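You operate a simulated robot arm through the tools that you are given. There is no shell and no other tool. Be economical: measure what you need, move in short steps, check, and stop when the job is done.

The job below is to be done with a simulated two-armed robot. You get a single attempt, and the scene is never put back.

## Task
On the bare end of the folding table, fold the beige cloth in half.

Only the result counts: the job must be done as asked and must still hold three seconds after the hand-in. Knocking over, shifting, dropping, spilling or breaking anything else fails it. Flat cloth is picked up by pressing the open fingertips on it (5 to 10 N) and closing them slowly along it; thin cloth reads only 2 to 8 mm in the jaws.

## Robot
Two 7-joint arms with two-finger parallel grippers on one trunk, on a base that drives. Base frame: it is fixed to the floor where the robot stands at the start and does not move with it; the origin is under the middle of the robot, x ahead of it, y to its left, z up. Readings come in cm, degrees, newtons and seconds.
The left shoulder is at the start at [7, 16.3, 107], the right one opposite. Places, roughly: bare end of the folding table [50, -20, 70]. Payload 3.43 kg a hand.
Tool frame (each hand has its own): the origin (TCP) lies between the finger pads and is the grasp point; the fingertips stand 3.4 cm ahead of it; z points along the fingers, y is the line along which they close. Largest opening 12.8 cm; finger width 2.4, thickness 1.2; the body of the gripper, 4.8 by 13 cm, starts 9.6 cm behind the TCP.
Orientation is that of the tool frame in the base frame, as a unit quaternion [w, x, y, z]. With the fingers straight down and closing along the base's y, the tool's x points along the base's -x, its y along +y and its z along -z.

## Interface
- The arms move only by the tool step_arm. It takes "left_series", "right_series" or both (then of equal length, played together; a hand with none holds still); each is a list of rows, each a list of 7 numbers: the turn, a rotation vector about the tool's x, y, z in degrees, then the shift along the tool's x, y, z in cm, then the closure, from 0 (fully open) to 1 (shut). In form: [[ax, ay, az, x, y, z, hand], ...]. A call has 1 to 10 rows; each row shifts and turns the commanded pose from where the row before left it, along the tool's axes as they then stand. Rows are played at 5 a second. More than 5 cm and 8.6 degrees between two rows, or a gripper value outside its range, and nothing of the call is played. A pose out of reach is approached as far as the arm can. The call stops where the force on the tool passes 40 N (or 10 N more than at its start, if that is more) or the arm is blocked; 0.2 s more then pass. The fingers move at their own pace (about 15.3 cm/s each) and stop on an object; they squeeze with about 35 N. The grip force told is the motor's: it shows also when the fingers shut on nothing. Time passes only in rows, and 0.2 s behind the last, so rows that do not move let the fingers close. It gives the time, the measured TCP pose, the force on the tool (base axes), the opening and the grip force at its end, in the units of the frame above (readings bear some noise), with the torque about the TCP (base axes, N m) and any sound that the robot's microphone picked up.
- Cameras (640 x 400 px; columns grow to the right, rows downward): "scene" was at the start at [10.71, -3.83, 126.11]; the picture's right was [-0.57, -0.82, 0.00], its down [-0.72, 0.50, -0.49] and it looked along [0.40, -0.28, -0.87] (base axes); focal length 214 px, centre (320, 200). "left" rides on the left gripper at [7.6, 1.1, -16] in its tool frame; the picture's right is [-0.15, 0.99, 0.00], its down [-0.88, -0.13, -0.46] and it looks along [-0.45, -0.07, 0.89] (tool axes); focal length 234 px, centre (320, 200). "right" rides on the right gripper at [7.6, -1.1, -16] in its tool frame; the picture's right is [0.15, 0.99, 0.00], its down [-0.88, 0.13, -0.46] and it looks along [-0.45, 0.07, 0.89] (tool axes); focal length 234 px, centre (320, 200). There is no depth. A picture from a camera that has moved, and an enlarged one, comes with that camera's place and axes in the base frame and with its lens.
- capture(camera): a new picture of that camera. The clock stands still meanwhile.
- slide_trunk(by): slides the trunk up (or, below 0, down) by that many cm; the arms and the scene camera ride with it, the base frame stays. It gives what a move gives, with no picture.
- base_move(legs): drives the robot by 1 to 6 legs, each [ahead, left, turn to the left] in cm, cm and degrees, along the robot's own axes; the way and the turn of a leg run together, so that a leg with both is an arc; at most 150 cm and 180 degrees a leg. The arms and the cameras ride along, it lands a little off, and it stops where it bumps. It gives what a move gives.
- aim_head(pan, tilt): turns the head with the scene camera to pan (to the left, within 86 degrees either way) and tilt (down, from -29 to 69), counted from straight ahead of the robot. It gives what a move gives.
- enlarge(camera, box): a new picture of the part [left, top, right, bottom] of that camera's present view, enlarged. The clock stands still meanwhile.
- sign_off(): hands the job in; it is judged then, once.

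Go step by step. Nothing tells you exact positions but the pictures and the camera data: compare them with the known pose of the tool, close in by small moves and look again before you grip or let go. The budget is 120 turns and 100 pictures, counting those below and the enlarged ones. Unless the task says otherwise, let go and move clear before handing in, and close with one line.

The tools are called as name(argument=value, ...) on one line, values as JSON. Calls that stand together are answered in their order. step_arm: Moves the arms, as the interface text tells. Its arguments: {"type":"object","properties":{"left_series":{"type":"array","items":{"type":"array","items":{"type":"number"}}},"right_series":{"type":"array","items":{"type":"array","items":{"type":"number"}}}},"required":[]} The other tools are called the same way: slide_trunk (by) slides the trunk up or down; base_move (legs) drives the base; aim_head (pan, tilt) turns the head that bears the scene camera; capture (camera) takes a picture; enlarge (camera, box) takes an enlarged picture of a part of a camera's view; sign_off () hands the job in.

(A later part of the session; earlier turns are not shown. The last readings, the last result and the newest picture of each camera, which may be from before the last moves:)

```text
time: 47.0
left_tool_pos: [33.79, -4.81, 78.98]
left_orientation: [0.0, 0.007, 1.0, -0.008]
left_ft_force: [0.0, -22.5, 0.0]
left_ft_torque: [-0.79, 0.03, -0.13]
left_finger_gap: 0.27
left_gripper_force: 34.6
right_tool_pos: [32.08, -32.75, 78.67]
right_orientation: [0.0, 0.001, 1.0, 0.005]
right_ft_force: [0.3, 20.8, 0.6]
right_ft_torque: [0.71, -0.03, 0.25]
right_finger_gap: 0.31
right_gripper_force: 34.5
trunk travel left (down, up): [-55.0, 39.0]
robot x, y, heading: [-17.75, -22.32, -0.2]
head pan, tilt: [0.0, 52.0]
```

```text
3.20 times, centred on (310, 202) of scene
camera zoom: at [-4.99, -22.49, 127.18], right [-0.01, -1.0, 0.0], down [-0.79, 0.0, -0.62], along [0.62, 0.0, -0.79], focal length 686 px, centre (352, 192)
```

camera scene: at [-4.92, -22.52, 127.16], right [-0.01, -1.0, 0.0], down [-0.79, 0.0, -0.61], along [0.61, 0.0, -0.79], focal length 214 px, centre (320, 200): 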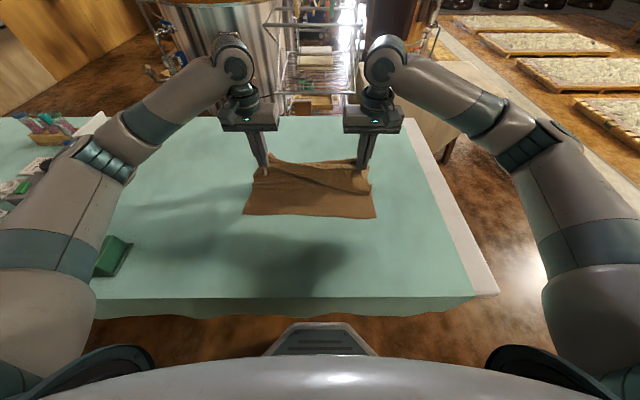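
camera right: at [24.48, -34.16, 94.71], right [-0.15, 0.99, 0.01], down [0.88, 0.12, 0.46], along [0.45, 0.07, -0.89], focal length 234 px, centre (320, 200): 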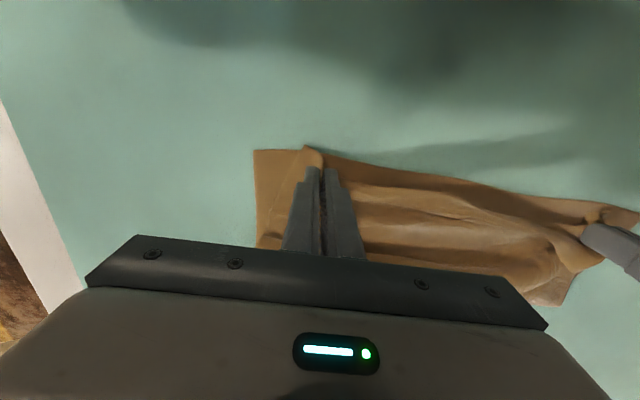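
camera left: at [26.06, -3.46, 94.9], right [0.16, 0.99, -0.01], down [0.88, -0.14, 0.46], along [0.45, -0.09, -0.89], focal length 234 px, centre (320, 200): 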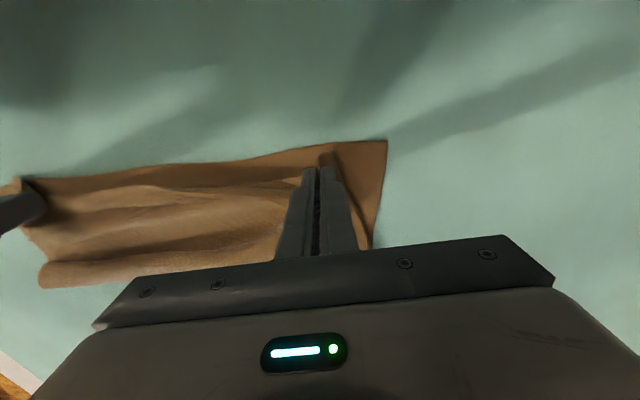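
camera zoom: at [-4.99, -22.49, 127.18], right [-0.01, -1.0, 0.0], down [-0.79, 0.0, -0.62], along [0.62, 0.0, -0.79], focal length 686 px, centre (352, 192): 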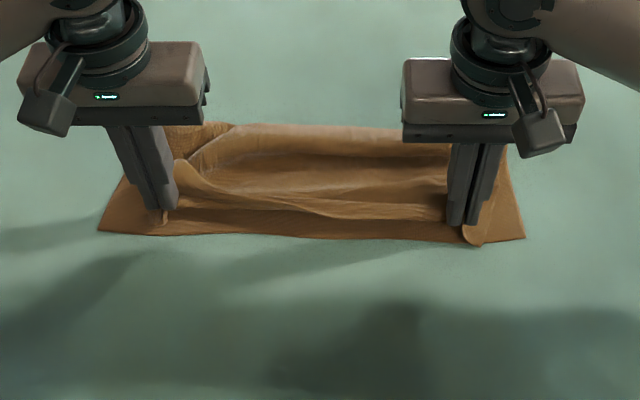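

The edges line up; the flap has slack with the fold line still short (x≈44), which I'll smooth outward afterwards. Lower to light contact and release slowly.

step_arm(left_series=[[0, 0, 0, 0.5, 0, 0.5, 1], [0, 0, 0, 0.2, 0, 0.5, 1], [0, 0, 0, 0, 0, 0, 1]], right_series=[[0, 0, 0, 0.5, 0, 0.4, 1], [0, 0, 0, 0, 0, 0.4, 1], [0, 0, 0, 0, 0, 0, 1]])

step_arm(left_series=[[0, 0, 0, 0, 0, 0, 0.95], [0, 0, 0, 0, 0, 0, 0.9], [0, 0, 0, 0, 0, 0, 0.85], [0, 0, 0, 0, 0, 0, 0.8], [0, 0, 0, 0, 0, 0, 0.75], [0, 0, 0, 0, 0, 0, 0.7], [0, 0, 0, 0, 0, 0, 0.65], [0, 0, 0, 0, 0, 0, 0.6], [0, 0, 0, 0, 0, 0, 0.55], [0, 0, 0, 0, 0, 0, 0.5]], right_series=[[0, 0, 0, 0, 0, 0, 0.95], [0, 0, 0, 0, 0, 0, 0.9], [0, 0, 0, 0, 0, 0, 0.85], [0, 0, 0, 0, 0, 0, 0.8], [0, 0, 0, 0, 0, 0, 0.75], [0, 0, 0, 0, 0, 0, 0.7], [0, 0, 0, 0, 0, 0, 0.65], [0, 0, 0, 0, 0, 0, 0.6], [0, 0, 0, 0, 0, 0, 0.55], [0, 0, 0, 0, 0, 0, 0.5]])

capture(camera="left")

capture(camera="right")

```text
time: 47.8
left_tool_pos: [32.89, -5.02, 78.3]
left_orientation: [0.003, 0.008, 1.0, -0.008]
left_ft_force: [-1.2, -21.9, 16.2]
left_ft_torque: [-0.85, 0.06, -0.18]
left_finger_gap: 0.27
left_gripper_force: 35.6
right_tool_pos: [31.33, -32.94, 78.19]
right_orientation: [0.001, 0.001, 1.0, 0.006]
right_ft_force: [0.9, 20.7, -0.6]
right_ft_torque: [0.7, -0.01, 0.23]
right_finger_gap: 0.3
right_gripper_force: 35.0
trunk travel left (down, up): [-55.0, 39.0]
robot x, y, heading: [-17.79, -22.43, -0.1]
head pan, tilt: [0.0, 52.0]
```

```text
time: 50.0
left_tool_pos: [33.0, -4.82, 78.08]
left_orientation: [0.001, 0.008, 1.0, -0.007]
left_ft_force: [0.3, -0.2, 0.1]
left_ft_torque: [0.01, -0.04, -0.01]
left_finger_gap: 6.4
left_gripper_force: 0.1
right_tool_pos: [31.42, -32.9, 78.2]
right_orientation: [0.0, 0.001, 1.0, 0.005]
right_ft_force: [-0.1, -0.6, -0.1]
right_ft_torque: [-0.02, 0.02, 0.01]
right_finger_gap: 6.39
right_gripper_force: 0.0
trunk travel left (down, up): [-55.0, 39.0]
robot x, y, heading: [-17.64, -22.52, -0.3]
head pan, tilt: [0.0, 52.0]
```

```text
35 pictures are left
camera left: at [25.28, -3.45, 93.89], right [0.16, 0.99, -0.01], down [0.88, -0.14, 0.46], along [0.45, -0.09, -0.89], focal length 234 px, centre (320, 200)
```

left: 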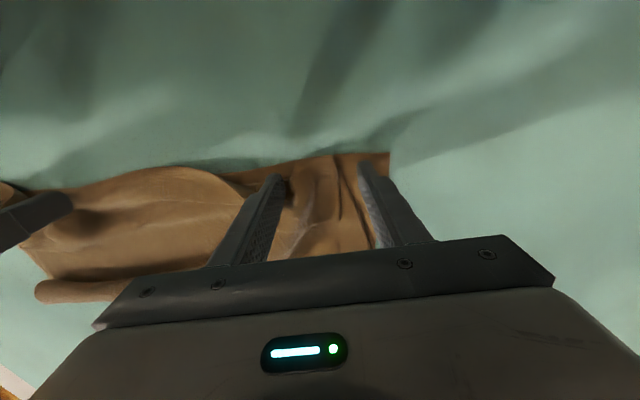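

```text
34 pictures are left
camera right: at [23.89, -34.18, 93.99], right [-0.15, 0.99, 0.01], down [0.88, 0.13, 0.46], along [0.45, 0.07, -0.89], focal length 234 px, centre (320, 200)
```

right: 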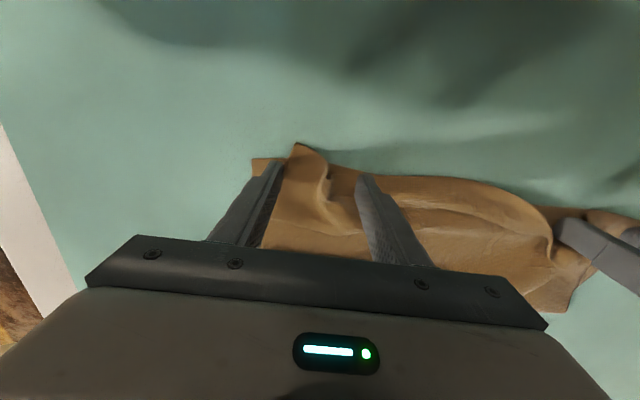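

step_arm(left_series=[[0, 0, 0, 0, 0, -2, 0.5], [0, 0, 0, 0, 0, -4, 0.5], [0, 0, 0, 0, 2, -4, 0.5], [0, 0, 0, 0, 4, -2, 0.5], [0, 0, 0, 0, 4, 0, 0.5]], right_series=[[0, 0, 0, 0, 0, -2, 0.5], [0, 0, 0, 0, 0, -4, 0.5], [0, 0, 0, 0, -2, -4, 0.5], [0, 0, 0, 0, -4, -2, 0.5], [0, 0, 0, 0, -4, 0, 0.5]])

enlarge(camera="scene", box=[210, 140, 410, 265])

```text
time: 51.2
left_tool_pos: [33.05, 5.23, 89.79]
left_orientation: [0.001, 0.009, 1.0, -0.007]
left_ft_force: [-0.6, -0.4, 0.5]
left_ft_torque: [0.0, 0.01, -0.02]
left_finger_gap: 6.42
left_gripper_force: 0.0
right_tool_pos: [31.7, -42.95, 89.9]
right_orientation: [0.001, -0.001, 1.0, 0.004]
right_ft_force: [0.1, -0.7, -0.5]
right_ft_torque: [0.04, 0.01, -0.05]
right_finger_gap: 6.38
right_gripper_force: 0.1
trunk travel left (down, up): [-55.0, 39.0]
robot x, y, heading: [-17.87, -22.18, -0.1]
head pan, tilt: [0.0, 52.0]
```

```text
3.20 times, centred on (310, 202) of scene
camera zoom: at [-5.15, -22.49, 127.2], right [-0.01, -1.0, 0.0], down [-0.79, 0.0, -0.62], along [0.62, 0.0, -0.79], focal length 686 px, centre (352, 192)
```

zoom: 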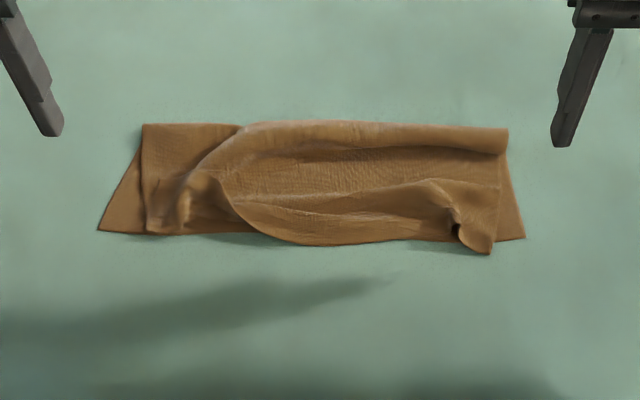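

Near edges align in x, but the flap is bunched inward at both ends (short by ~4 cm left, ~3 right). I'll touch it lightly near each end and drag outward with both hands at once.

step_arm(left_series=[[0, 0, 0, -0.5, -3.3, 2.45, 0.6], [0, 0, 0, -0.5, -3.3, 2.45, 0.6], [0, 0, 0, -0.5, -3.3, 2.45, 0.6], [0, 0, 0, -0.5, -3.3, 2.45, 0.6], [0, 0, 0, 0, 0, 1.9, 0.6], [0, 0, 0, 0, 0, 0, 0.6]], right_series=[[0, 0, 0, -0.7, 2.9, 2.45, 0.6], [0, 0, 0, -0.7, 2.9, 2.45, 0.6], [0, 0, 0, -0.7, 2.9, 2.45, 0.6], [0, 0, 0, -0.7, 2.9, 2.45, 0.6], [0, 0, 0, 0, 0, 1.9, 0.6], [0, 0, 0, 0, 0, 0, 0.6]])

capture(camera="left")

capture(camera="right")

```text
time: 52.6
left_tool_pos: [34.79, -8.46, 78.33]
left_orientation: [0.0, 0.007, 1.0, -0.007]
left_ft_force: [-0.3, 1.0, -0.5]
left_ft_torque: [0.04, -0.01, 0.04]
left_finger_gap: 5.14
left_gripper_force: 0.0
right_tool_pos: [34.39, -31.2, 78.29]
right_orientation: [0.0, 0.001, 1.0, 0.004]
right_ft_force: [0.0, -0.4, 0.3]
right_ft_torque: [-0.01, -0.01, -0.02]
right_finger_gap: 5.14
right_gripper_force: 0.1
trunk travel left (down, up): [-55.0, 39.0]
robot x, y, heading: [-17.5, -22.19, -0.2]
head pan, tilt: [0.0, 52.0]
```

```text
32 pictures are left
camera left: at [27.07, -7.03, 94.16], right [0.16, 0.99, -0.01], down [0.88, -0.14, 0.46], along [0.45, -0.09, -0.89], focal length 234 px, centre (320, 200)
```

left: 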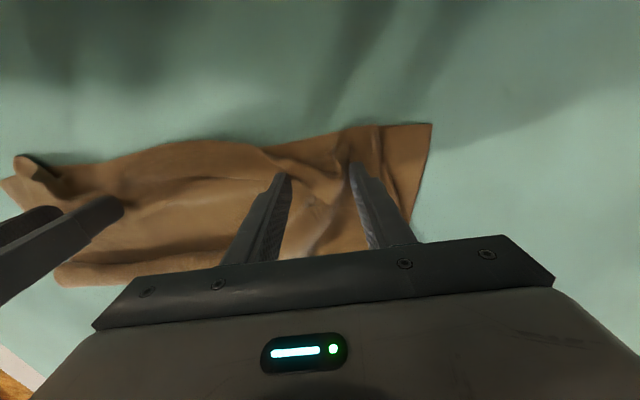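

```text
31 pictures are left
camera right: at [26.91, -32.54, 94.26], right [-0.15, 0.99, 0.01], down [0.88, 0.13, 0.46], along [0.45, 0.07, -0.89], focal length 234 px, centre (320, 200)
```

right: 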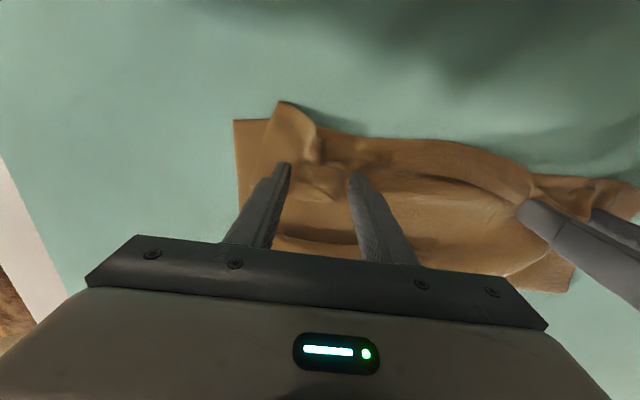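

step_arm(left_series=[[0, 0, 0, 0, 0, 0.4, 0.6], [0, 0, 0, 0, 0, 0.25, 0.6], [0, 0, 0, 0, 0.9, 0, 0.6], [0, 0, 0, 0, 0.9, 0, 0.6], [0, 0, 0, 0, 0.9, 0, 0.6], [0, 0, 0, 0, 0.9, 0, 0.6], [0, 0, 0, 0, 0.9, 0, 0.6]], right_series=[[0, 0, 0, 0, 0, 0.4, 0.6], [0, 0, 0, 0, 0, 0.25, 0.6], [0, 0, 0, 0, -0.8, 0, 0.6], [0, 0, 0, 0, -0.8, 0, 0.6], [0, 0, 0, 0, -0.8, 0, 0.6], [0, 0, 0, 0, -0.8, 0, 0.6], [0, 0, 0, 0, -0.8, 0, 0.6]])

capture(camera="left")

capture(camera="right")

```text
time: 54.2
left_tool_pos: [34.94, -3.94, 77.78]
left_orientation: [0.001, 0.007, 1.0, -0.007]
left_ft_force: [0.6, -1.1, 2.8]
left_ft_torque: [-0.09, 0.02, 0.05]
left_finger_gap: 5.16
left_gripper_force: 0.3
right_tool_pos: [34.33, -35.12, 77.71]
right_orientation: [0.001, 0.001, 1.0, 0.005]
right_ft_force: [-0.6, 2.5, 3.1]
right_ft_torque: [0.04, 0.0, -0.01]
right_finger_gap: 5.1
right_gripper_force: 0.1
trunk travel left (down, up): [-55.0, 39.0]
robot x, y, heading: [-17.97, -22.7, -0.2]
head pan, tilt: [0.0, 52.0]
```

```text
30 pictures are left
camera left: at [27.23, -2.45, 93.63], right [0.16, 0.99, -0.01], down [0.88, -0.14, 0.46], along [0.45, -0.09, -0.89], focal length 234 px, centre (320, 200)
```

left: 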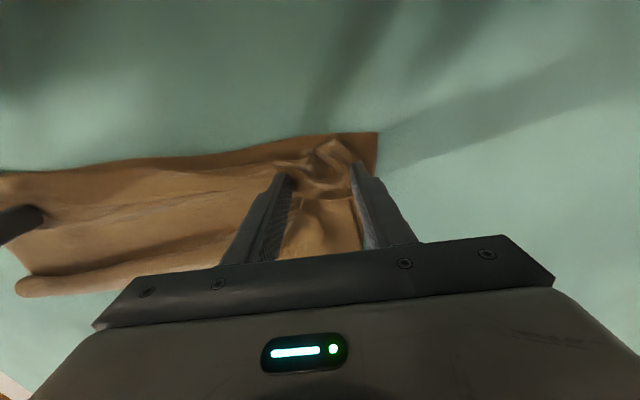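

```text
29 pictures are left
camera right: at [26.71, -36.43, 93.66], right [-0.15, 0.99, 0.01], down [0.88, 0.13, 0.46], along [0.45, 0.07, -0.89], focal length 234 px, centre (320, 200)
```

right: 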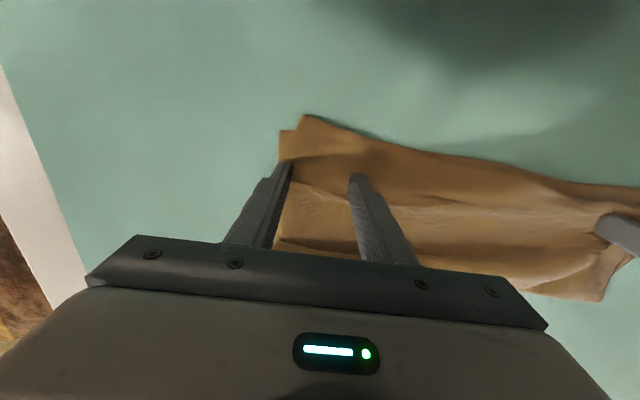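

Works very well: the flap has straightened. I'll lift clear and look.

step_arm(left_series=[[0, 0, 0, 0, 0, -2, 0.6], [0, 0, 0, 0, 0, -4, 0.6], [0, 0, 0, 0, 2, -4, 0.6], [0, 0, 0, 0, 4, -2, 0.6], [0, 0, 0, 0, 4, 0, 0.6]], right_series=[[0, 0, 0, 0, 0, -2, 0.6], [0, 0, 0, 0, 0, -4, 0.6], [0, 0, 0, 0, -2, -4, 0.6], [0, 0, 0, 0, -4, -2, 0.6], [0, 0, 0, 0, -4, 0, 0.6]])

enlarge(camera="scene", box=[210, 140, 410, 265])

```text
time: 55.4
left_tool_pos: [34.75, 6.33, 89.26]
left_orientation: [0.002, 0.008, 1.0, -0.007]
left_ft_force: [-0.3, 0.8, 1.0]
left_ft_torque: [0.0, 0.0, 0.03]
left_finger_gap: 5.12
left_gripper_force: 0.1
right_tool_pos: [34.21, -45.17, 89.49]
right_orientation: [0.002, 0.001, 1.0, 0.005]
right_ft_force: [0.1, -0.1, 0.1]
right_ft_torque: [0.01, -0.03, -0.01]
right_finger_gap: 5.1
right_gripper_force: 0.1
trunk travel left (down, up): [-55.0, 39.0]
robot x, y, heading: [-17.68, -22.29, -0.3]
head pan, tilt: [0.0, 52.0]
```

```text
3.20 times, centred on (310, 202) of scene
camera zoom: at [-5.13, -22.49, 127.19], right [-0.01, -1.0, 0.0], down [-0.79, 0.0, -0.62], along [0.62, 0.0, -0.79], focal length 686 px, centre (352, 192)
```

zoom: 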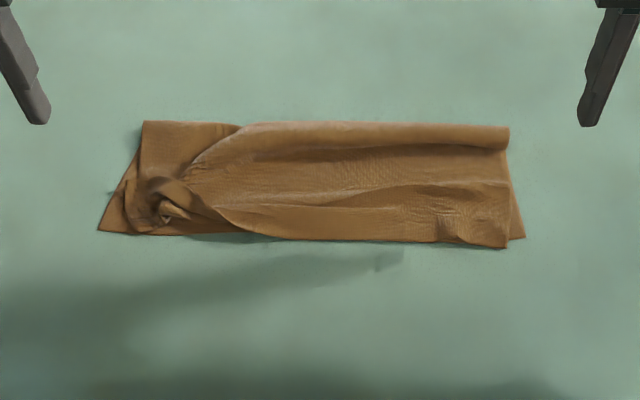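

enlarge(camera="scene", box=[232, 170, 302, 220])

enlarge(camera="left", box=[100, 60, 340, 210])

```text
8.00 times, centred on (267, 195) of scene
camera zoom: at [-5.13, -22.49, 127.19], right [-0.01, -1.0, 0.0], down [-0.79, 0.0, -0.62], along [0.62, 0.0, -0.79], focal length 1716 px, centre (744, 240)
```

zoom: 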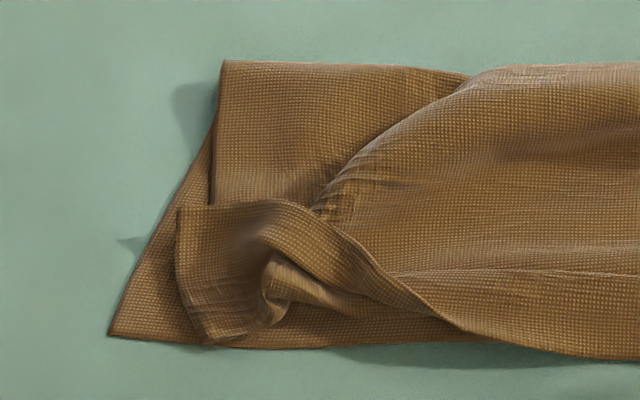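

```text
2.67 times, centred on (220, 135) of left
camera zoom: at [27.16, 7.74, 105.16], right [0.16, 0.99, -0.01], down [0.88, -0.14, 0.46], along [0.45, -0.09, -0.89], focal length 624 px, centre (587, 373)
```

zoom: 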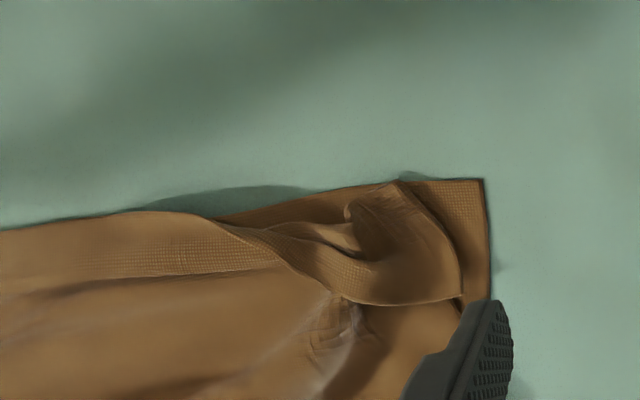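

The right end is good; the left corner of the flap is turned back on itself (corner at ≈(37,−1)). I'll flip it with a low sweep of the left hand.

step_arm(left_series=[[0, 0, 0, -1.9, -3.1, 1.8, 0.5], [0, 0, 0, -1.9, -3.1, 1.8, 0.5], [0, 0, 0, -1.9, -3.1, 1.8, 0.5], [0, 0, 0, -1.9, -3.1, 1.8, 0.5], [0, 0, 0, 0, 0, 2, 0.5], [0, 0, 0, 0, 0, 2.2, 0.5], [0, 0, 0, 0, 0, 0, 0.5]])

capture(camera="left")

```text
time: 57.0
left_tool_pos: [42.45, -6.38, 78.2]
left_orientation: [0.001, 0.007, 1.0, -0.007]
left_ft_force: [-0.4, 0.7, -0.3]
left_ft_torque: [0.0, 0.01, -0.01]
left_finger_gap: 6.39
left_gripper_force: 0.0
right_tool_pos: [34.21, -45.0, 89.38]
right_orientation: [0.0, 0.0, 1.0, 0.005]
right_ft_force: [-0.3, 0.7, -0.2]
right_ft_torque: [-0.02, -0.04, 0.0]
right_finger_gap: 5.11
right_gripper_force: 0.0
trunk travel left (down, up): [-55.0, 39.0]
robot x, y, heading: [-17.86, -22.08, -0.2]
head pan, tilt: [0.0, 52.0]
```

```text
25 pictures are left
camera left: at [34.76, -4.9, 93.91], right [0.16, 0.99, -0.01], down [0.88, -0.14, 0.46], along [0.45, -0.09, -0.89], focal length 234 px, centre (320, 200)
```

left: 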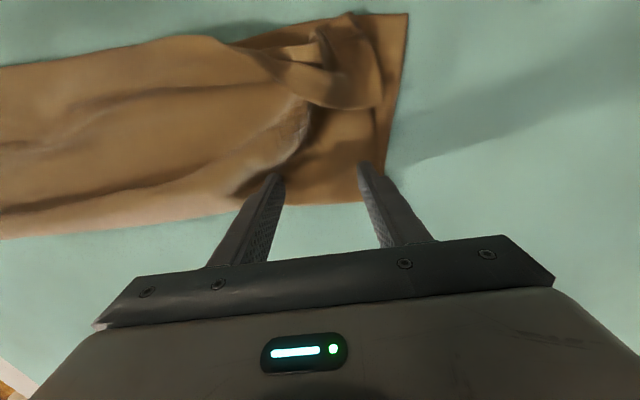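

step_arm(left_series=[[0, 0, 0, 0, 1.2, 0, 0.75], [0, 0, 0, 0, 1.2, 0, 0.8], [0, 0, 0, 1, 0, 0.2, 0.8], [0, 0, 0, 1.4, 0, 0.15, 0.8], [0, 0, 0, 1.4, 0, 0, 0.8], [0, 0, 0, 1.4, 0, 0, 0.8], [0, 0, 0, 1.4, 0, 0, 0.8], [0, 0, 0, 1.4, 0, 0, 0.8], [0, 0, 0, 1.4, 0, 0, 0.8]])

capture(camera="left")

```text
time: 59.0
left_tool_pos: [32.96, -3.68, 77.91]
left_orientation: [0.001, 0.007, 1.0, -0.007]
left_ft_force: [-0.9, 0.5, 0.6]
left_ft_torque: [0.02, 0.0, 0.0]
left_finger_gap: 2.55
left_gripper_force: 0.2
right_tool_pos: [34.22, -45.22, 89.45]
right_orientation: [0.0, 0.001, 1.0, 0.005]
right_ft_force: [-0.4, -1.1, 0.6]
right_ft_torque: [0.02, 0.0, -0.01]
right_finger_gap: 5.13
right_gripper_force: 0.1
trunk travel left (down, up): [-55.0, 39.0]
robot x, y, heading: [-17.62, -22.59, -0.3]
head pan, tilt: [0.0, 52.0]
```

```text
24 pictures are left
camera left: at [25.38, -2.32, 93.8], right [0.16, 0.99, -0.01], down [0.88, -0.14, 0.46], along [0.45, -0.09, -0.89], focal length 234 px, centre (320, 200)
```

left: 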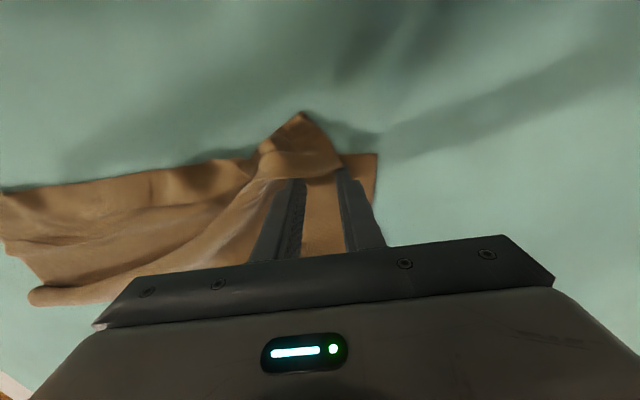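

The corner is flipped out, now at ≈(27.5,−4.4); it belongs at ≈(31.5,0.5). I'll lift, set closed-ish tips lightly on it and drag it outward and forward.

step_arm(left_series=[[0, 0, 0, 1, 0, -1, 0.8], [0, 0, 0, 0, 0, -3, 0.8], [0, 0, 0, 0, 0, -3, 0.8], [0, 0, 0, 0, 4, -2, 0.8], [0, 0, 0, 0, 4, 0, 0.8], [0, 0, 0, 0, 0, 0, 0.8]])

enlarge(camera="scene", box=[220, 160, 320, 225])

enlarge(camera="left", box=[40, 50, 360, 250])

```text
time: 60.4
left_tool_pos: [32.25, 4.12, 86.85]
left_orientation: [0.001, 0.007, 1.0, -0.007]
left_ft_force: [0.4, 0.1, -0.4]
left_ft_torque: [0.02, 0.02, 0.0]
left_finger_gap: 2.57
left_gripper_force: 0.0
right_tool_pos: [34.34, -45.15, 89.37]
right_orientation: [0.0, 0.002, 1.0, 0.004]
right_ft_force: [-1.3, -0.2, -0.2]
right_ft_torque: [0.0, -0.01, -0.01]
right_finger_gap: 5.11
right_gripper_force: 0.1
trunk travel left (down, up): [-55.0, 39.0]
robot x, y, heading: [-18.02, -22.25, -0.1]
head pan, tilt: [0.0, 52.0]
```

```text
6.15 times, centred on (270, 192) of scene
camera zoom: at [-4.99, -22.55, 127.18], right [-0.01, -1.0, 0.0], down [-0.79, 0.01, -0.62], along [0.62, 0.0, -0.79], focal length 1320 px, centre (628, 246)
```

zoom: 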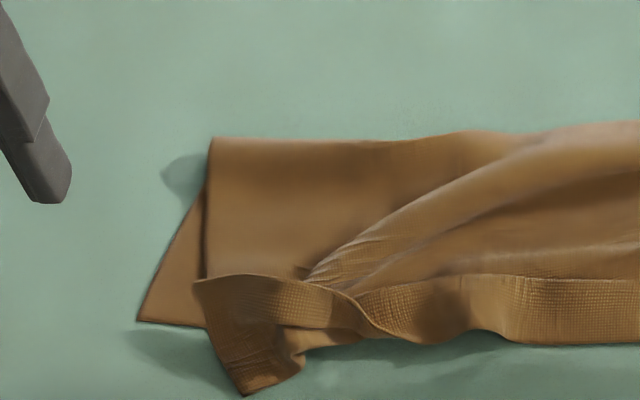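

```text
2.00 times, centred on (200, 150) of left
camera zoom: at [24.58, 5.58, 102.59], right [0.16, 0.99, -0.01], down [0.88, -0.14, 0.46], along [0.45, -0.09, -0.89], focal length 468 px, centre (560, 300)
```

zoom: 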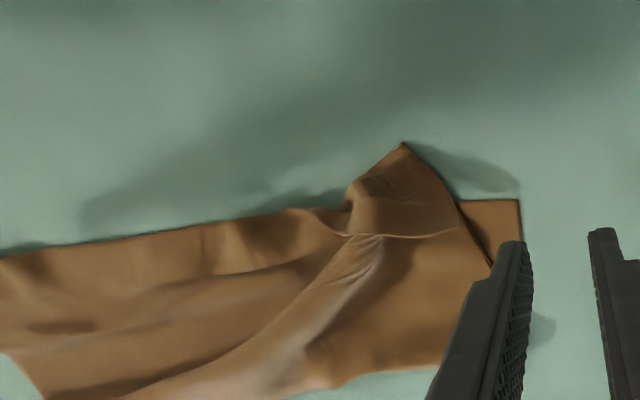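

The true corner is still tucked (free corner ≈(33,−2.7), crease jutting to x≈27). I'll pinch just that corner, lift it so the tuck hangs out, and lay it back.

step_arm(left_series=[[0, 0, 0, 0.17, -3, 2.3, 0.69], [0, 0, 0, 0.17, -3, 2.3, 0.69], [0, 0, 0, 0.17, -3, 2.3, 0.69], [0, 0, 0, 0, 0, 1.4, 0.69], [0, 0, 0, 0, 0, 0.5, 0.69], [0, 0, 0, 0, 0, 0, 0.69]])

capture(camera="left")

```text
time: 61.8
left_tool_pos: [31.63, -4.81, 78.03]
left_orientation: [0.001, 0.008, 1.0, -0.007]
left_ft_force: [0.9, -0.7, 1.3]
left_ft_torque: [-0.03, 0.01, 0.04]
left_finger_gap: 3.98
left_gripper_force: 0.1
right_tool_pos: [34.24, -45.18, 89.38]
right_orientation: [0.0, 0.001, 1.0, 0.004]
right_ft_force: [0.1, -0.5, 0.4]
right_ft_torque: [0.03, -0.02, -0.02]
right_finger_gap: 5.12
right_gripper_force: 0.0
trunk travel left (down, up): [-55.0, 39.0]
robot x, y, heading: [-17.92, -22.17, -0.2]
head pan, tilt: [0.0, 52.0]
```

```text
21 pictures are left
camera left: at [23.9, -3.36, 93.87], right [0.16, 0.99, -0.01], down [0.88, -0.14, 0.46], along [0.45, -0.09, -0.89], focal length 234 px, centre (320, 200)
```

left: 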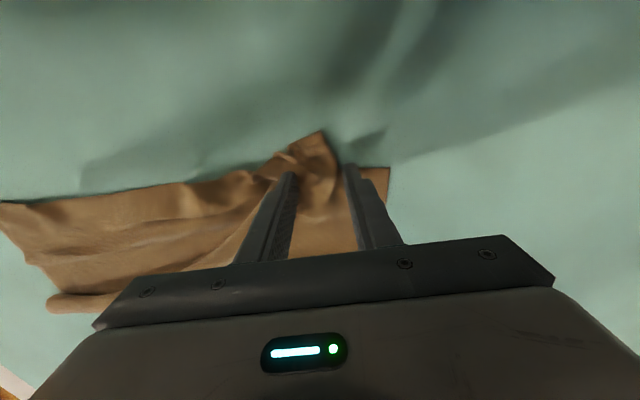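

step_arm(left_series=[[0, 0, 0, 0, 0, -0.4, 0.69], [0, 0, 0, -0.3, -0.9, 0, 0.69], [0, 0, 0, 0, 0, 0.5, 0.69], [0, 0, 0, 0, 0, 0.05, 0.72], [0, 0, 0, 0, 0, 0, 0.77], [0, 0, 0, 0, 0, 0, 0.82], [0, 0, 0, 0, 0, 0, 0.87], [0, 0, 0, 0, 0, 0, 0.92], [0, 0, 0, 0, 0, 0, 0.97], [0, 0, 0, 0, 0, 0, 1]])

step_arm(left_series=[[0, 0, 0, 0, 0, -1, 1], [0, 0, 0, 0.3, 0, -2, 1], [0, 0, 0, 0.3, 0, -2, 1], [0, 0, 0, 0.3, 0, -2, 1], [0, 0, 0, 0, 0, 0, 1]])

capture(camera="scene")

capture(camera="left")

```text
time: 64.0
left_tool_pos: [31.84, -5.68, 77.96]
left_orientation: [0.0, 0.008, 1.0, -0.007]
left_ft_force: [0.4, 0.2, -0.3]
left_ft_torque: [-0.05, 0.01, -0.02]
left_finger_gap: 0.28
left_gripper_force: 34.6
right_tool_pos: [34.28, -45.15, 89.45]
right_orientation: [-0.001, 0.002, 1.0, 0.003]
right_ft_force: [-0.4, 0.7, -0.3]
right_ft_torque: [-0.01, 0.0, -0.01]
right_finger_gap: 5.14
right_gripper_force: 0.1
trunk travel left (down, up): [-55.0, 39.0]
robot x, y, heading: [-17.99, -22.11, -0.5]
head pan, tilt: [0.0, 52.0]
```

```text
time: 65.2
left_tool_pos: [30.89, -5.52, 85.14]
left_orientation: [0.001, 0.008, 1.0, -0.007]
left_ft_force: [0.6, 0.9, 0.7]
left_ft_torque: [-0.01, -0.03, 0.01]
left_finger_gap: 0.26
left_gripper_force: 35.4
right_tool_pos: [34.32, -45.13, 89.36]
right_orientation: [-0.001, 0.001, 1.0, 0.004]
right_ft_force: [0.6, -0.1, -0.7]
right_ft_torque: [-0.01, -0.05, -0.02]
right_finger_gap: 5.09
right_gripper_force: 0.1
trunk travel left (down, up): [-55.0, 39.0]
robot x, y, heading: [-17.76, -22.02, -0.2]
head pan, tilt: [0.0, 52.0]
```

```text
20 pictures are left
camera scene: at [-5.0, -22.47, 127.18], right [-0.01, -1.0, 0.0], down [-0.79, 0.0, -0.62], along [0.62, 0.0, -0.79], focal length 214 px, centre (320, 200)
```

scene: 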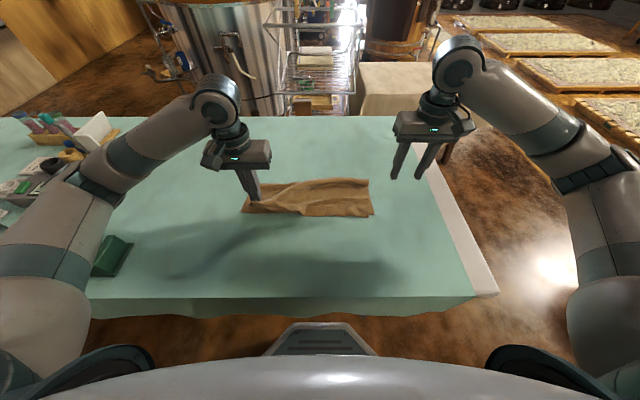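

```text
19 pictures are left
camera left: at [23.25, -4.0, 100.85], right [0.16, 0.99, -0.01], down [0.88, -0.14, 0.46], along [0.45, -0.09, -0.89], focal length 234 px, centre (320, 200)
```

left: 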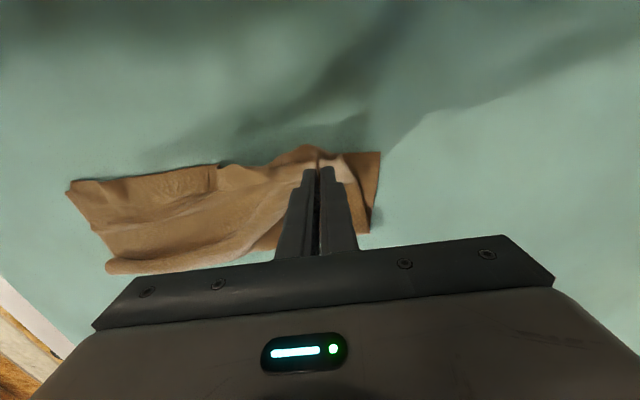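

Lifted cleanly. I'll pull it out −x/+y to straighten the tuck, then lower it onto the near-left corner.

step_arm(left_series=[[0, 0, 0, 0, 0.5, -2, 1], [0, 0, 0, 2, 0.7, 0, 1], [0, 0, 0, 2, 0.7, 0, 1], [0, 0, 0, 0, 0.3, 2.5, 1], [0, 0, 0, -0.5, 0, 2.5, 1], [0, 0, 0, -1, 0, 2, 1], [0, 0, 0, -1.5, 0, 1.5, 1], [0, 0, 0, -1.5, 0, 0.4, 1], [0, 0, 0, 0, 0, 0, 1]])

capture(camera="left")

```text
time: 67.2
left_tool_pos: [31.47, -3.57, 78.12]
left_orientation: [0.001, 0.008, 1.0, -0.007]
left_ft_force: [-0.5, 0.4, 0.3]
left_ft_torque: [-0.03, 0.04, -0.02]
left_finger_gap: 0.26
left_gripper_force: 34.8
right_tool_pos: [34.24, -45.14, 89.49]
right_orientation: [0.001, 0.001, 1.0, 0.003]
right_ft_force: [-0.3, 0.2, -0.4]
right_ft_torque: [-0.01, 0.02, -0.02]
right_finger_gap: 5.13
right_gripper_force: 0.1
trunk travel left (down, up): [-55.0, 39.0]
robot x, y, heading: [-18.23, -22.5, -0.2]
head pan, tilt: [0.0, 52.0]
```

```text
18 pictures are left
camera left: at [23.74, -2.07, 93.86], right [0.16, 0.99, -0.01], down [0.88, -0.14, 0.46], along [0.45, -0.09, -0.89], focal length 234 px, centre (320, 200)
```

left: 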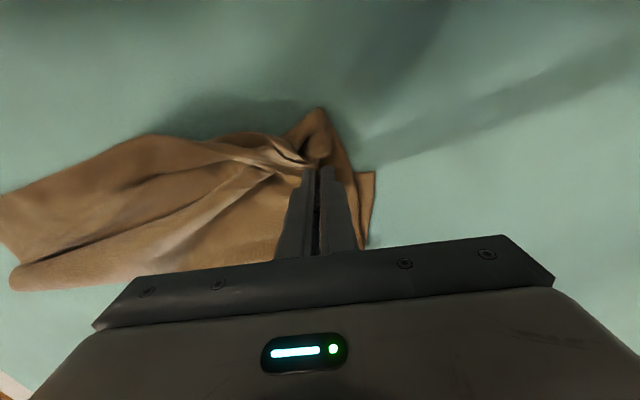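

The flap is simply too long here because the fold line sits short. I'll lay the corner flat, overhanging, then drag the top layer +x to roll the fold line outward.

step_arm(left_series=[[0, 0, 0, 0, 0, -3, 1], [0, 0, 0, 1, 0.3, -3, 1], [0, 0, 0, 3, 0.3, 0, 1], [0, 0, 0, 2.5, 0.4, 2, 1], [0, 0, 0, 0.3, 0, 2, 1], [0, 0, 0, 0, 0, 1.8, 1], [0, 0, 0, 0, 0, 0.3, 1], [0, 0, 0, 0, 0, 0, 0.9], [0, 0, 0, 0, 0, 0, 0.8], [0, 0, 0, 0, 0, 0, 0.65]])

step_arm(left_series=[[0, 0, 0, 0, 0, 0, 0.6], [0, 0, 0, 0, 0, -2, 0.6], [0, 0, 0, 0, 0, -4, 0.6], [0, 0, 0, 0, 0, -4, 0.6], [0, 0, 0, 0, 4, 0, 0.6], [0, 0, 0, 0, 4, 0, 0.6]])

enlarge(camera="scene", box=[210, 140, 410, 265])

```text
time: 69.4
left_tool_pos: [24.71, -2.38, 78.13]
left_orientation: [0.001, 0.007, 1.0, -0.007]
left_ft_force: [-0.1, 0.5, 0.7]
left_ft_torque: [0.02, 0.03, -0.03]
left_finger_gap: 4.48
left_gripper_force: 0.2
right_tool_pos: [34.25, -45.02, 89.42]
right_orientation: [0.0, 0.0, 1.0, 0.005]
right_ft_force: [0.3, 0.1, 0.1]
right_ft_torque: [-0.03, 0.01, 0.0]
right_finger_gap: 5.12
right_gripper_force: 0.1
trunk travel left (down, up): [-55.0, 39.0]
robot x, y, heading: [-17.7, -22.5, -0.1]
head pan, tilt: [0.0, 52.0]
```

```text
time: 70.8
left_tool_pos: [24.91, 5.56, 87.87]
left_orientation: [0.0, 0.008, 1.0, -0.008]
left_ft_force: [-0.3, 0.6, 0.3]
left_ft_torque: [0.0, -0.02, 0.02]
left_finger_gap: 5.13
left_gripper_force: 0.0
right_tool_pos: [34.25, -45.16, 89.55]
right_orientation: [0.001, 0.0, 1.0, 0.005]
right_ft_force: [0.7, 0.0, -0.8]
right_ft_torque: [0.02, 0.02, 0.02]
right_finger_gap: 5.13
right_gripper_force: 0.0
trunk travel left (down, up): [-55.0, 39.0]
robot x, y, heading: [-18.15, -22.52, -0.4]
head pan, tilt: [0.0, 52.0]
```

```text
3.20 times, centred on (310, 202) of scene
camera zoom: at [-5.11, -22.42, 127.19], right [-0.01, -1.0, 0.0], down [-0.79, 0.0, -0.62], along [0.62, 0.0, -0.79], focal length 686 px, centre (352, 192)
```

zoom: 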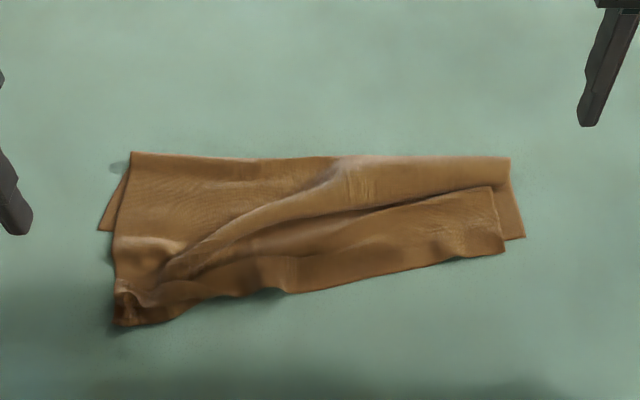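

Now I'll spread all four fingertips over the flap and drag it +x lightly to roll the fold outward.

step_arm(left_series=[[0, 0, 0, -1.28, -3.65, 1.98, 0], [0, 0, 0, -1.28, -3.65, 1.98, 0], [0, 0, 0, -1.28, -3.65, 1.98, 0], [0, 0, 0, -1.28, -3.65, 1.98, 0], [0, 0, 0, 0, 0, 1.8, 0], [0, 0, 0, 0, 0, 0.5, 0], [0, 0, 0, 0, 0, 0, 0]], right_series=[[0, 0, 0, 0.33, 3.83, 2.38, 0], [0, 0, 0, 0.33, 3.83, 2.38, 0], [0, 0, 0, 0.33, 3.83, 2.38, 0], [0, 0, 0, 0.33, 3.83, 2.38, 0], [0, 0, 0, 0, 0, 1.8, 0], [0, 0, 0, 0, 0, 0.5, 0], [0, 0, 0, 0, 0, 0, 0]])

step_arm(left_series=[[0, 0, 0, -1, 0, 0, 0], [0, 0, 0, -1, 0, 0, 0], [0, 0, 0, -1, 0, 0, 0], [0, 0, 0, -1, 0, 0, 0], [0, 0, 0, -1, 0, 0, 0], [0, 0, 0, -1, 0, 0, 0], [0, 0, 0, -1, 0, 0, 0]], right_series=[[0, 0, 0, -1, 0, 0, 0], [0, 0, 0, -1, 0, 0, 0], [0, 0, 0, -1, 0, 0, 0], [0, 0, 0, -1, 0, 0, 0], [0, 0, 0, -1, 0, 0, 0], [0, 0, 0, -1, 0, 0, 0], [0, 0, 0, -1, 0, 0, 0]])

enlarge(camera="scene", box=[210, 140, 410, 265])

```text
time: 72.4
left_tool_pos: [29.71, -9.16, 77.86]
left_orientation: [0.0, 0.007, 1.0, -0.007]
left_ft_force: [-0.4, -0.7, 0.8]
left_ft_torque: [-0.01, 0.04, -0.05]
left_finger_gap: 12.77
left_gripper_force: 0.1
right_tool_pos: [32.84, -29.76, 77.84]
right_orientation: [0.001, 0.001, 1.0, 0.004]
right_ft_force: [-0.2, 0.3, 0.6]
right_ft_torque: [0.03, -0.01, 0.0]
right_finger_gap: 12.77
right_gripper_force: 0.0
trunk travel left (down, up): [-55.0, 39.0]
robot x, y, heading: [-17.86, -22.25, -0.2]
head pan, tilt: [0.0, 52.0]
```

```text
time: 74.0
left_tool_pos: [36.86, -9.22, 77.9]
left_orientation: [0.001, 0.006, 1.0, -0.008]
left_ft_force: [0.4, 0.1, 0.1]
left_ft_torque: [0.01, 0.0, -0.03]
left_finger_gap: 12.79
left_gripper_force: 0.1
right_tool_pos: [40.04, -29.82, 77.91]
right_orientation: [-0.001, 0.001, 1.0, 0.004]
right_ft_force: [0.5, 0.0, 0.6]
right_ft_torque: [-0.01, -0.01, 0.01]
right_finger_gap: 12.79
right_gripper_force: 0.1
trunk travel left (down, up): [-55.0, 39.0]
robot x, y, heading: [-17.76, -22.17, -0.1]
head pan, tilt: [0.0, 52.0]
```

```text
3.20 times, centred on (310, 202) of scene
camera zoom: at [-4.99, -22.48, 127.17], right [-0.01, -1.0, 0.0], down [-0.79, 0.0, -0.62], along [0.62, 0.0, -0.79], focal length 686 px, centre (352, 192)
```

zoom: 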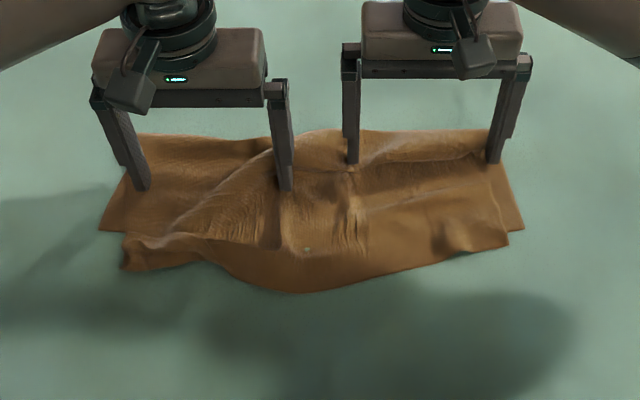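

That works very well: the flap edge has retracted and the fold line is rolling out while the bottom layer stays put. Continue a bit.

step_arm(left_series=[[0, 0, 0, -1, 0, 0, 0], [0, 0, 0, -1, 0, 0, 0], [0, 0, 0, -1, 0, 0, 0]], right_series=[[0, 0, 0, -0.7, 0, 0, 0], [0, 0, 0, -0.7, 0, 0, 0], [0, 0, 0, -0.6, 0, 0, 0]])

step_arm(left_series=[[0, 0, 0, 0, 0, -2, 0], [0, 0, 0, 0, 0, -4, 0], [0, 0, 0, -4, 0, -2, 0], [0, 0, 0, -4, 0, 0, 0]], right_series=[[0, 0, 0, 0, 0, -2, 0], [0, 0, 0, 0, 0, -4, 0], [0, 0, 0, -4, 0, -2, 0], [0, 0, 0, -4, 0, 0, 0]])

enlarge(camera="scene", box=[210, 140, 410, 265])

```text
time: 74.8
left_tool_pos: [39.79, -9.26, 77.75]
left_orientation: [0.001, 0.007, 1.0, -0.006]
left_ft_force: [-0.5, -0.4, -0.1]
left_ft_torque: [0.02, 0.04, 0.0]
left_finger_gap: 12.77
left_gripper_force: 0.0
right_tool_pos: [42.15, -29.9, 77.82]
right_orientation: [0.0, 0.001, 1.0, 0.005]
right_ft_force: [-0.1, -0.5, 0.5]
right_ft_torque: [0.01, 0.01, 0.01]
right_finger_gap: 12.78
right_gripper_force: 0.0
trunk travel left (down, up): [-55.0, 39.0]
robot x, y, heading: [-17.64, -22.26, -0.2]
head pan, tilt: [0.0, 52.0]
```

```text
time: 75.8
left_tool_pos: [47.88, -9.18, 86.16]
left_orientation: [0.001, 0.008, 1.0, -0.007]
left_ft_force: [0.3, 0.5, 0.0]
left_ft_torque: [-0.01, 0.01, 0.0]
left_finger_gap: 12.8
left_gripper_force: 0.1
right_tool_pos: [50.04, -29.65, 85.5]
right_orientation: [0.0, 0.001, 1.0, 0.005]
right_ft_force: [-1.2, -0.1, 0.2]
right_ft_torque: [0.01, 0.0, 0.0]
right_finger_gap: 12.82
right_gripper_force: 0.1
trunk travel left (down, up): [-55.0, 39.0]
robot x, y, heading: [-17.93, -22.48, -0.4]
head pan, tilt: [0.0, 52.0]
```

```text
3.20 times, centred on (310, 202) of scene
camera zoom: at [-4.92, -22.46, 127.16], right [-0.01, -1.0, 0.0], down [-0.79, 0.0, -0.61], along [0.61, 0.0, -0.79], focal length 686 px, centre (352, 192)
```

zoom: 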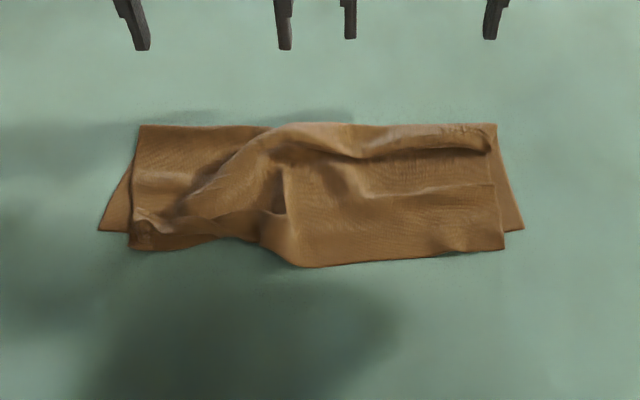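

Much better. Remaining: corners ~2–3 cm inward and ~1.5 cm overhang, slack in the middle. I'll drag both ends diagonally outward/forward.

step_arm(left_series=[[0, 0, 0, 3.22, 0.43, 0, 0.5], [0, 0, 0, 3.22, 0.43, 0, 0.5], [0, 0, 0, 3.22, 0.43, 0, 0.5], [0, 0, 0, 3.22, 0.43, 0, 0.5], [0, 0, 0, 0, 0, 4, 0.5], [0, 0, 0, 0, 0, 3.9, 0.5], [0, 0, 0, 0, 0, 0.45, 0.5], [0, 0, 0, 0, 0, 0, 0.5]], right_series=[[0, 0, 0, 3.75, -0.58, 0, 0.5], [0, 0, 0, 3.75, -0.58, 0, 0.5], [0, 0, 0, 3.75, -0.58, 0, 0.5], [0, 0, 0, 3.75, -0.58, 0, 0.5], [0, 0, 0, 0, 0, 4, 0.5], [0, 0, 0, 0, 0, 3.3, 0.5], [0, 0, 0, 0, 0, 0.45, 0.5], [0, 0, 0, 0, 0, 0, 0.5]])

step_arm(left_series=[[0, 0, 0, -0.4, 0.7, 0, 0.5], [0, 0, 0, -0.4, 0.7, 0, 0.5], [0, 0, 0, -0.4, 0.7, 0, 0.5], [0, 0, 0, -0.5, 0.7, 0, 0.5], [0, 0, 0, -0.5, 0.6, 0, 0.5]], right_series=[[0, 0, 0, -0.6, -0.5, 0, 0.5], [0, 0, 0, -0.6, -0.5, 0, 0.5], [0, 0, 0, -0.6, -0.5, 0, 0.5], [0, 0, 0, -0.6, -0.5, 0, 0.5], [0, 0, 0, -0.6, -0.5, 0, 0.5]])

step_arm(left_series=[[0, 0, 0, 0, 0, -2, 0.5], [0, 0, 0, 0, 0, -4, 0.5], [0, 0, 0, 0, 1, -4, 0.5], [0, 0, 0, 0, 4, 0, 0.5], [0, 0, 0, 0, 4, 0, 0.5]], right_series=[[0, 0, 0, 0, 0, -2, 0.5], [0, 0, 0, 0, 0, -4, 0.5], [0, 0, 0, 0, -1, -4, 0.5], [0, 0, 0, 0, -4, 0, 0.5], [0, 0, 0, 0, -4, 0, 0.5]])

enlarge(camera="scene", box=[210, 140, 410, 265])

```text
time: 77.6
left_tool_pos: [34.77, -7.45, 77.57]
left_orientation: [0.002, 0.008, 1.0, -0.007]
left_ft_force: [1.3, 3.6, 21.1]
left_ft_torque: [0.88, 0.02, -0.05]
left_finger_gap: 6.47
left_gripper_force: 1.4
right_tool_pos: [34.93, -32.04, 78.29]
right_orientation: [0.001, 0.001, 1.0, 0.004]
right_ft_force: [0.1, 0.2, 0.4]
right_ft_torque: [-0.01, 0.03, 0.01]
right_finger_gap: 6.38
right_gripper_force: 0.2
trunk travel left (down, up): [-55.0, 39.0]
robot x, y, heading: [-17.65, -22.53, -0.2]
head pan, tilt: [0.0, 52.0]
```

```text
time: 78.8
left_tool_pos: [36.94, -4.12, 77.64]
left_orientation: [0.003, 0.008, 1.0, -0.006]
left_ft_force: [-8.3, -9.3, 26.3]
left_ft_torque: [0.6, 0.28, 0.3]
left_finger_gap: 5.9
left_gripper_force: 0.0
right_tool_pos: [37.92, -34.69, 78.33]
right_orientation: [0.001, 0.002, 1.0, 0.005]
right_ft_force: [-0.6, -0.7, -1.0]
right_ft_torque: [0.02, 0.01, 0.02]
right_finger_gap: 6.41
right_gripper_force: 0.0
trunk travel left (down, up): [-55.0, 39.0]
robot x, y, heading: [-17.89, -22.53, -0.4]
head pan, tilt: [0.0, 52.0]
```

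```text
time: 80.0
left_tool_pos: [37.23, 4.89, 87.61]
left_orientation: [0.001, 0.008, 1.0, -0.007]
left_ft_force: [0.5, -0.5, 0.1]
left_ft_torque: [-0.02, -0.02, 0.0]
left_finger_gap: 6.42
left_gripper_force: 0.1
right_tool_pos: [37.96, -43.52, 88.33]
right_orientation: [0.0, 0.001, 1.0, 0.004]
right_ft_force: [-1.0, -0.3, 0.1]
right_ft_torque: [0.0, -0.04, 0.03]
right_finger_gap: 6.39
right_gripper_force: 0.1
trunk travel left (down, up): [-55.0, 39.0]
robot x, y, heading: [-18.26, -22.06, -0.3]
head pan, tilt: [0.0, 52.0]
```

```text
3.20 times, centred on (310, 202) of scene
camera zoom: at [-5.13, -22.49, 127.19], right [-0.01, -1.0, 0.0], down [-0.79, 0.0, -0.62], along [0.62, 0.0, -0.79], focal length 686 px, centre (352, 192)
```

zoom: 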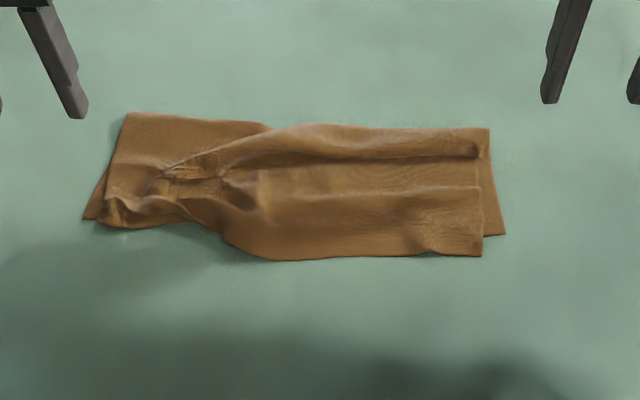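

Left is nearly aligned now (pressed a bit hard, whole cloth moved ~1.5 cm, harmless). The right hand was too high to drag, so I'll repeat on the right/middle with proper contact.

step_arm(right_series=[[0, 0, 0, 1.38, 3.63, 2.08, 0], [0, 0, 0, 1.38, 3.63, 2.08, 0], [0, 0, 0, 1.38, 3.63, 2.08, 0], [0, 0, 0, 1.38, 3.63, 2.08, 0], [0, 0, 0, 0, 0, 1.8, 0], [0, 0, 0, 0, 0, 0.4, 0], [0, 0, 0, 0, 0, 0, 0]])

step_arm(right_series=[[0, 0, 0, -0.9, -0.3, 0.05, 0], [0, 0, 0, -0.9, -0.3, 0, 0], [0, 0, 0, -0.9, -0.3, 0, 0], [0, 0, 0, -0.9, -0.3, 0, 0], [0, 0, 0, -0.9, -0.3, 0, 0], [0, 0, 0, -0.9, -0.3, 0, 0], [0, 0, 0, -0.9, -0.3, 0, 0]])

enlarge(camera="scene", box=[210, 140, 410, 265])

```text
time: 81.6
left_tool_pos: [37.29, 4.81, 87.52]
left_orientation: [0.0, 0.007, 1.0, -0.007]
left_ft_force: [-0.5, 0.7, 0.1]
left_ft_torque: [0.0, 0.01, -0.01]
left_finger_gap: 6.39
left_gripper_force: 0.1
right_tool_pos: [32.52, -29.09, 77.7]
right_orientation: [0.0, 0.001, 1.0, 0.004]
right_ft_force: [-0.6, 0.3, 0.5]
right_ft_torque: [-0.02, 0.02, -0.01]
right_finger_gap: 12.8
right_gripper_force: 0.1
trunk travel left (down, up): [-55.0, 39.0]
robot x, y, heading: [-17.85, -22.35, -0.3]
head pan, tilt: [0.0, 52.0]
```

```text
time: 83.2
left_tool_pos: [37.14, 4.96, 87.53]
left_orientation: [0.002, 0.008, 1.0, -0.008]
left_ft_force: [0.2, -0.3, 0.2]
left_ft_torque: [-0.01, 0.01, 0.01]
left_finger_gap: 6.37
left_gripper_force: 0.1
right_tool_pos: [38.82, -31.37, 77.63]
right_orientation: [-0.001, 0.001, 1.0, 0.005]
right_ft_force: [-1.8, 0.8, 5.3]
right_ft_torque: [-0.29, 0.12, -0.16]
right_finger_gap: 12.75
right_gripper_force: 0.2
trunk travel left (down, up): [-55.0, 39.0]
robot x, y, heading: [-17.81, -22.44, -0.2]
head pan, tilt: [0.0, 52.0]
```

```text
3.20 times, centred on (310, 202) of scene
camera zoom: at [-5.1, -22.45, 127.19], right [-0.01, -1.0, 0.0], down [-0.79, 0.0, -0.62], along [0.62, 0.0, -0.79], focal length 686 px, centre (352, 192)
```

zoom: 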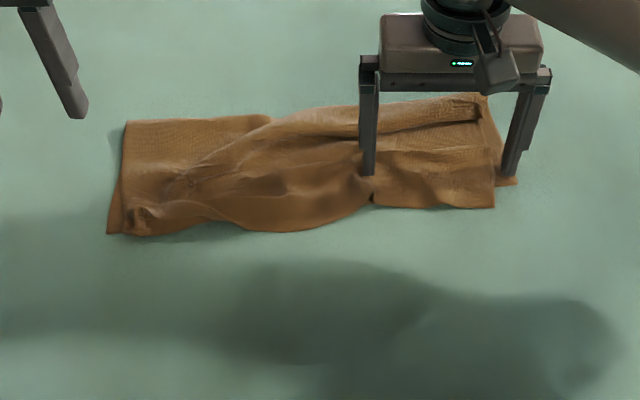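

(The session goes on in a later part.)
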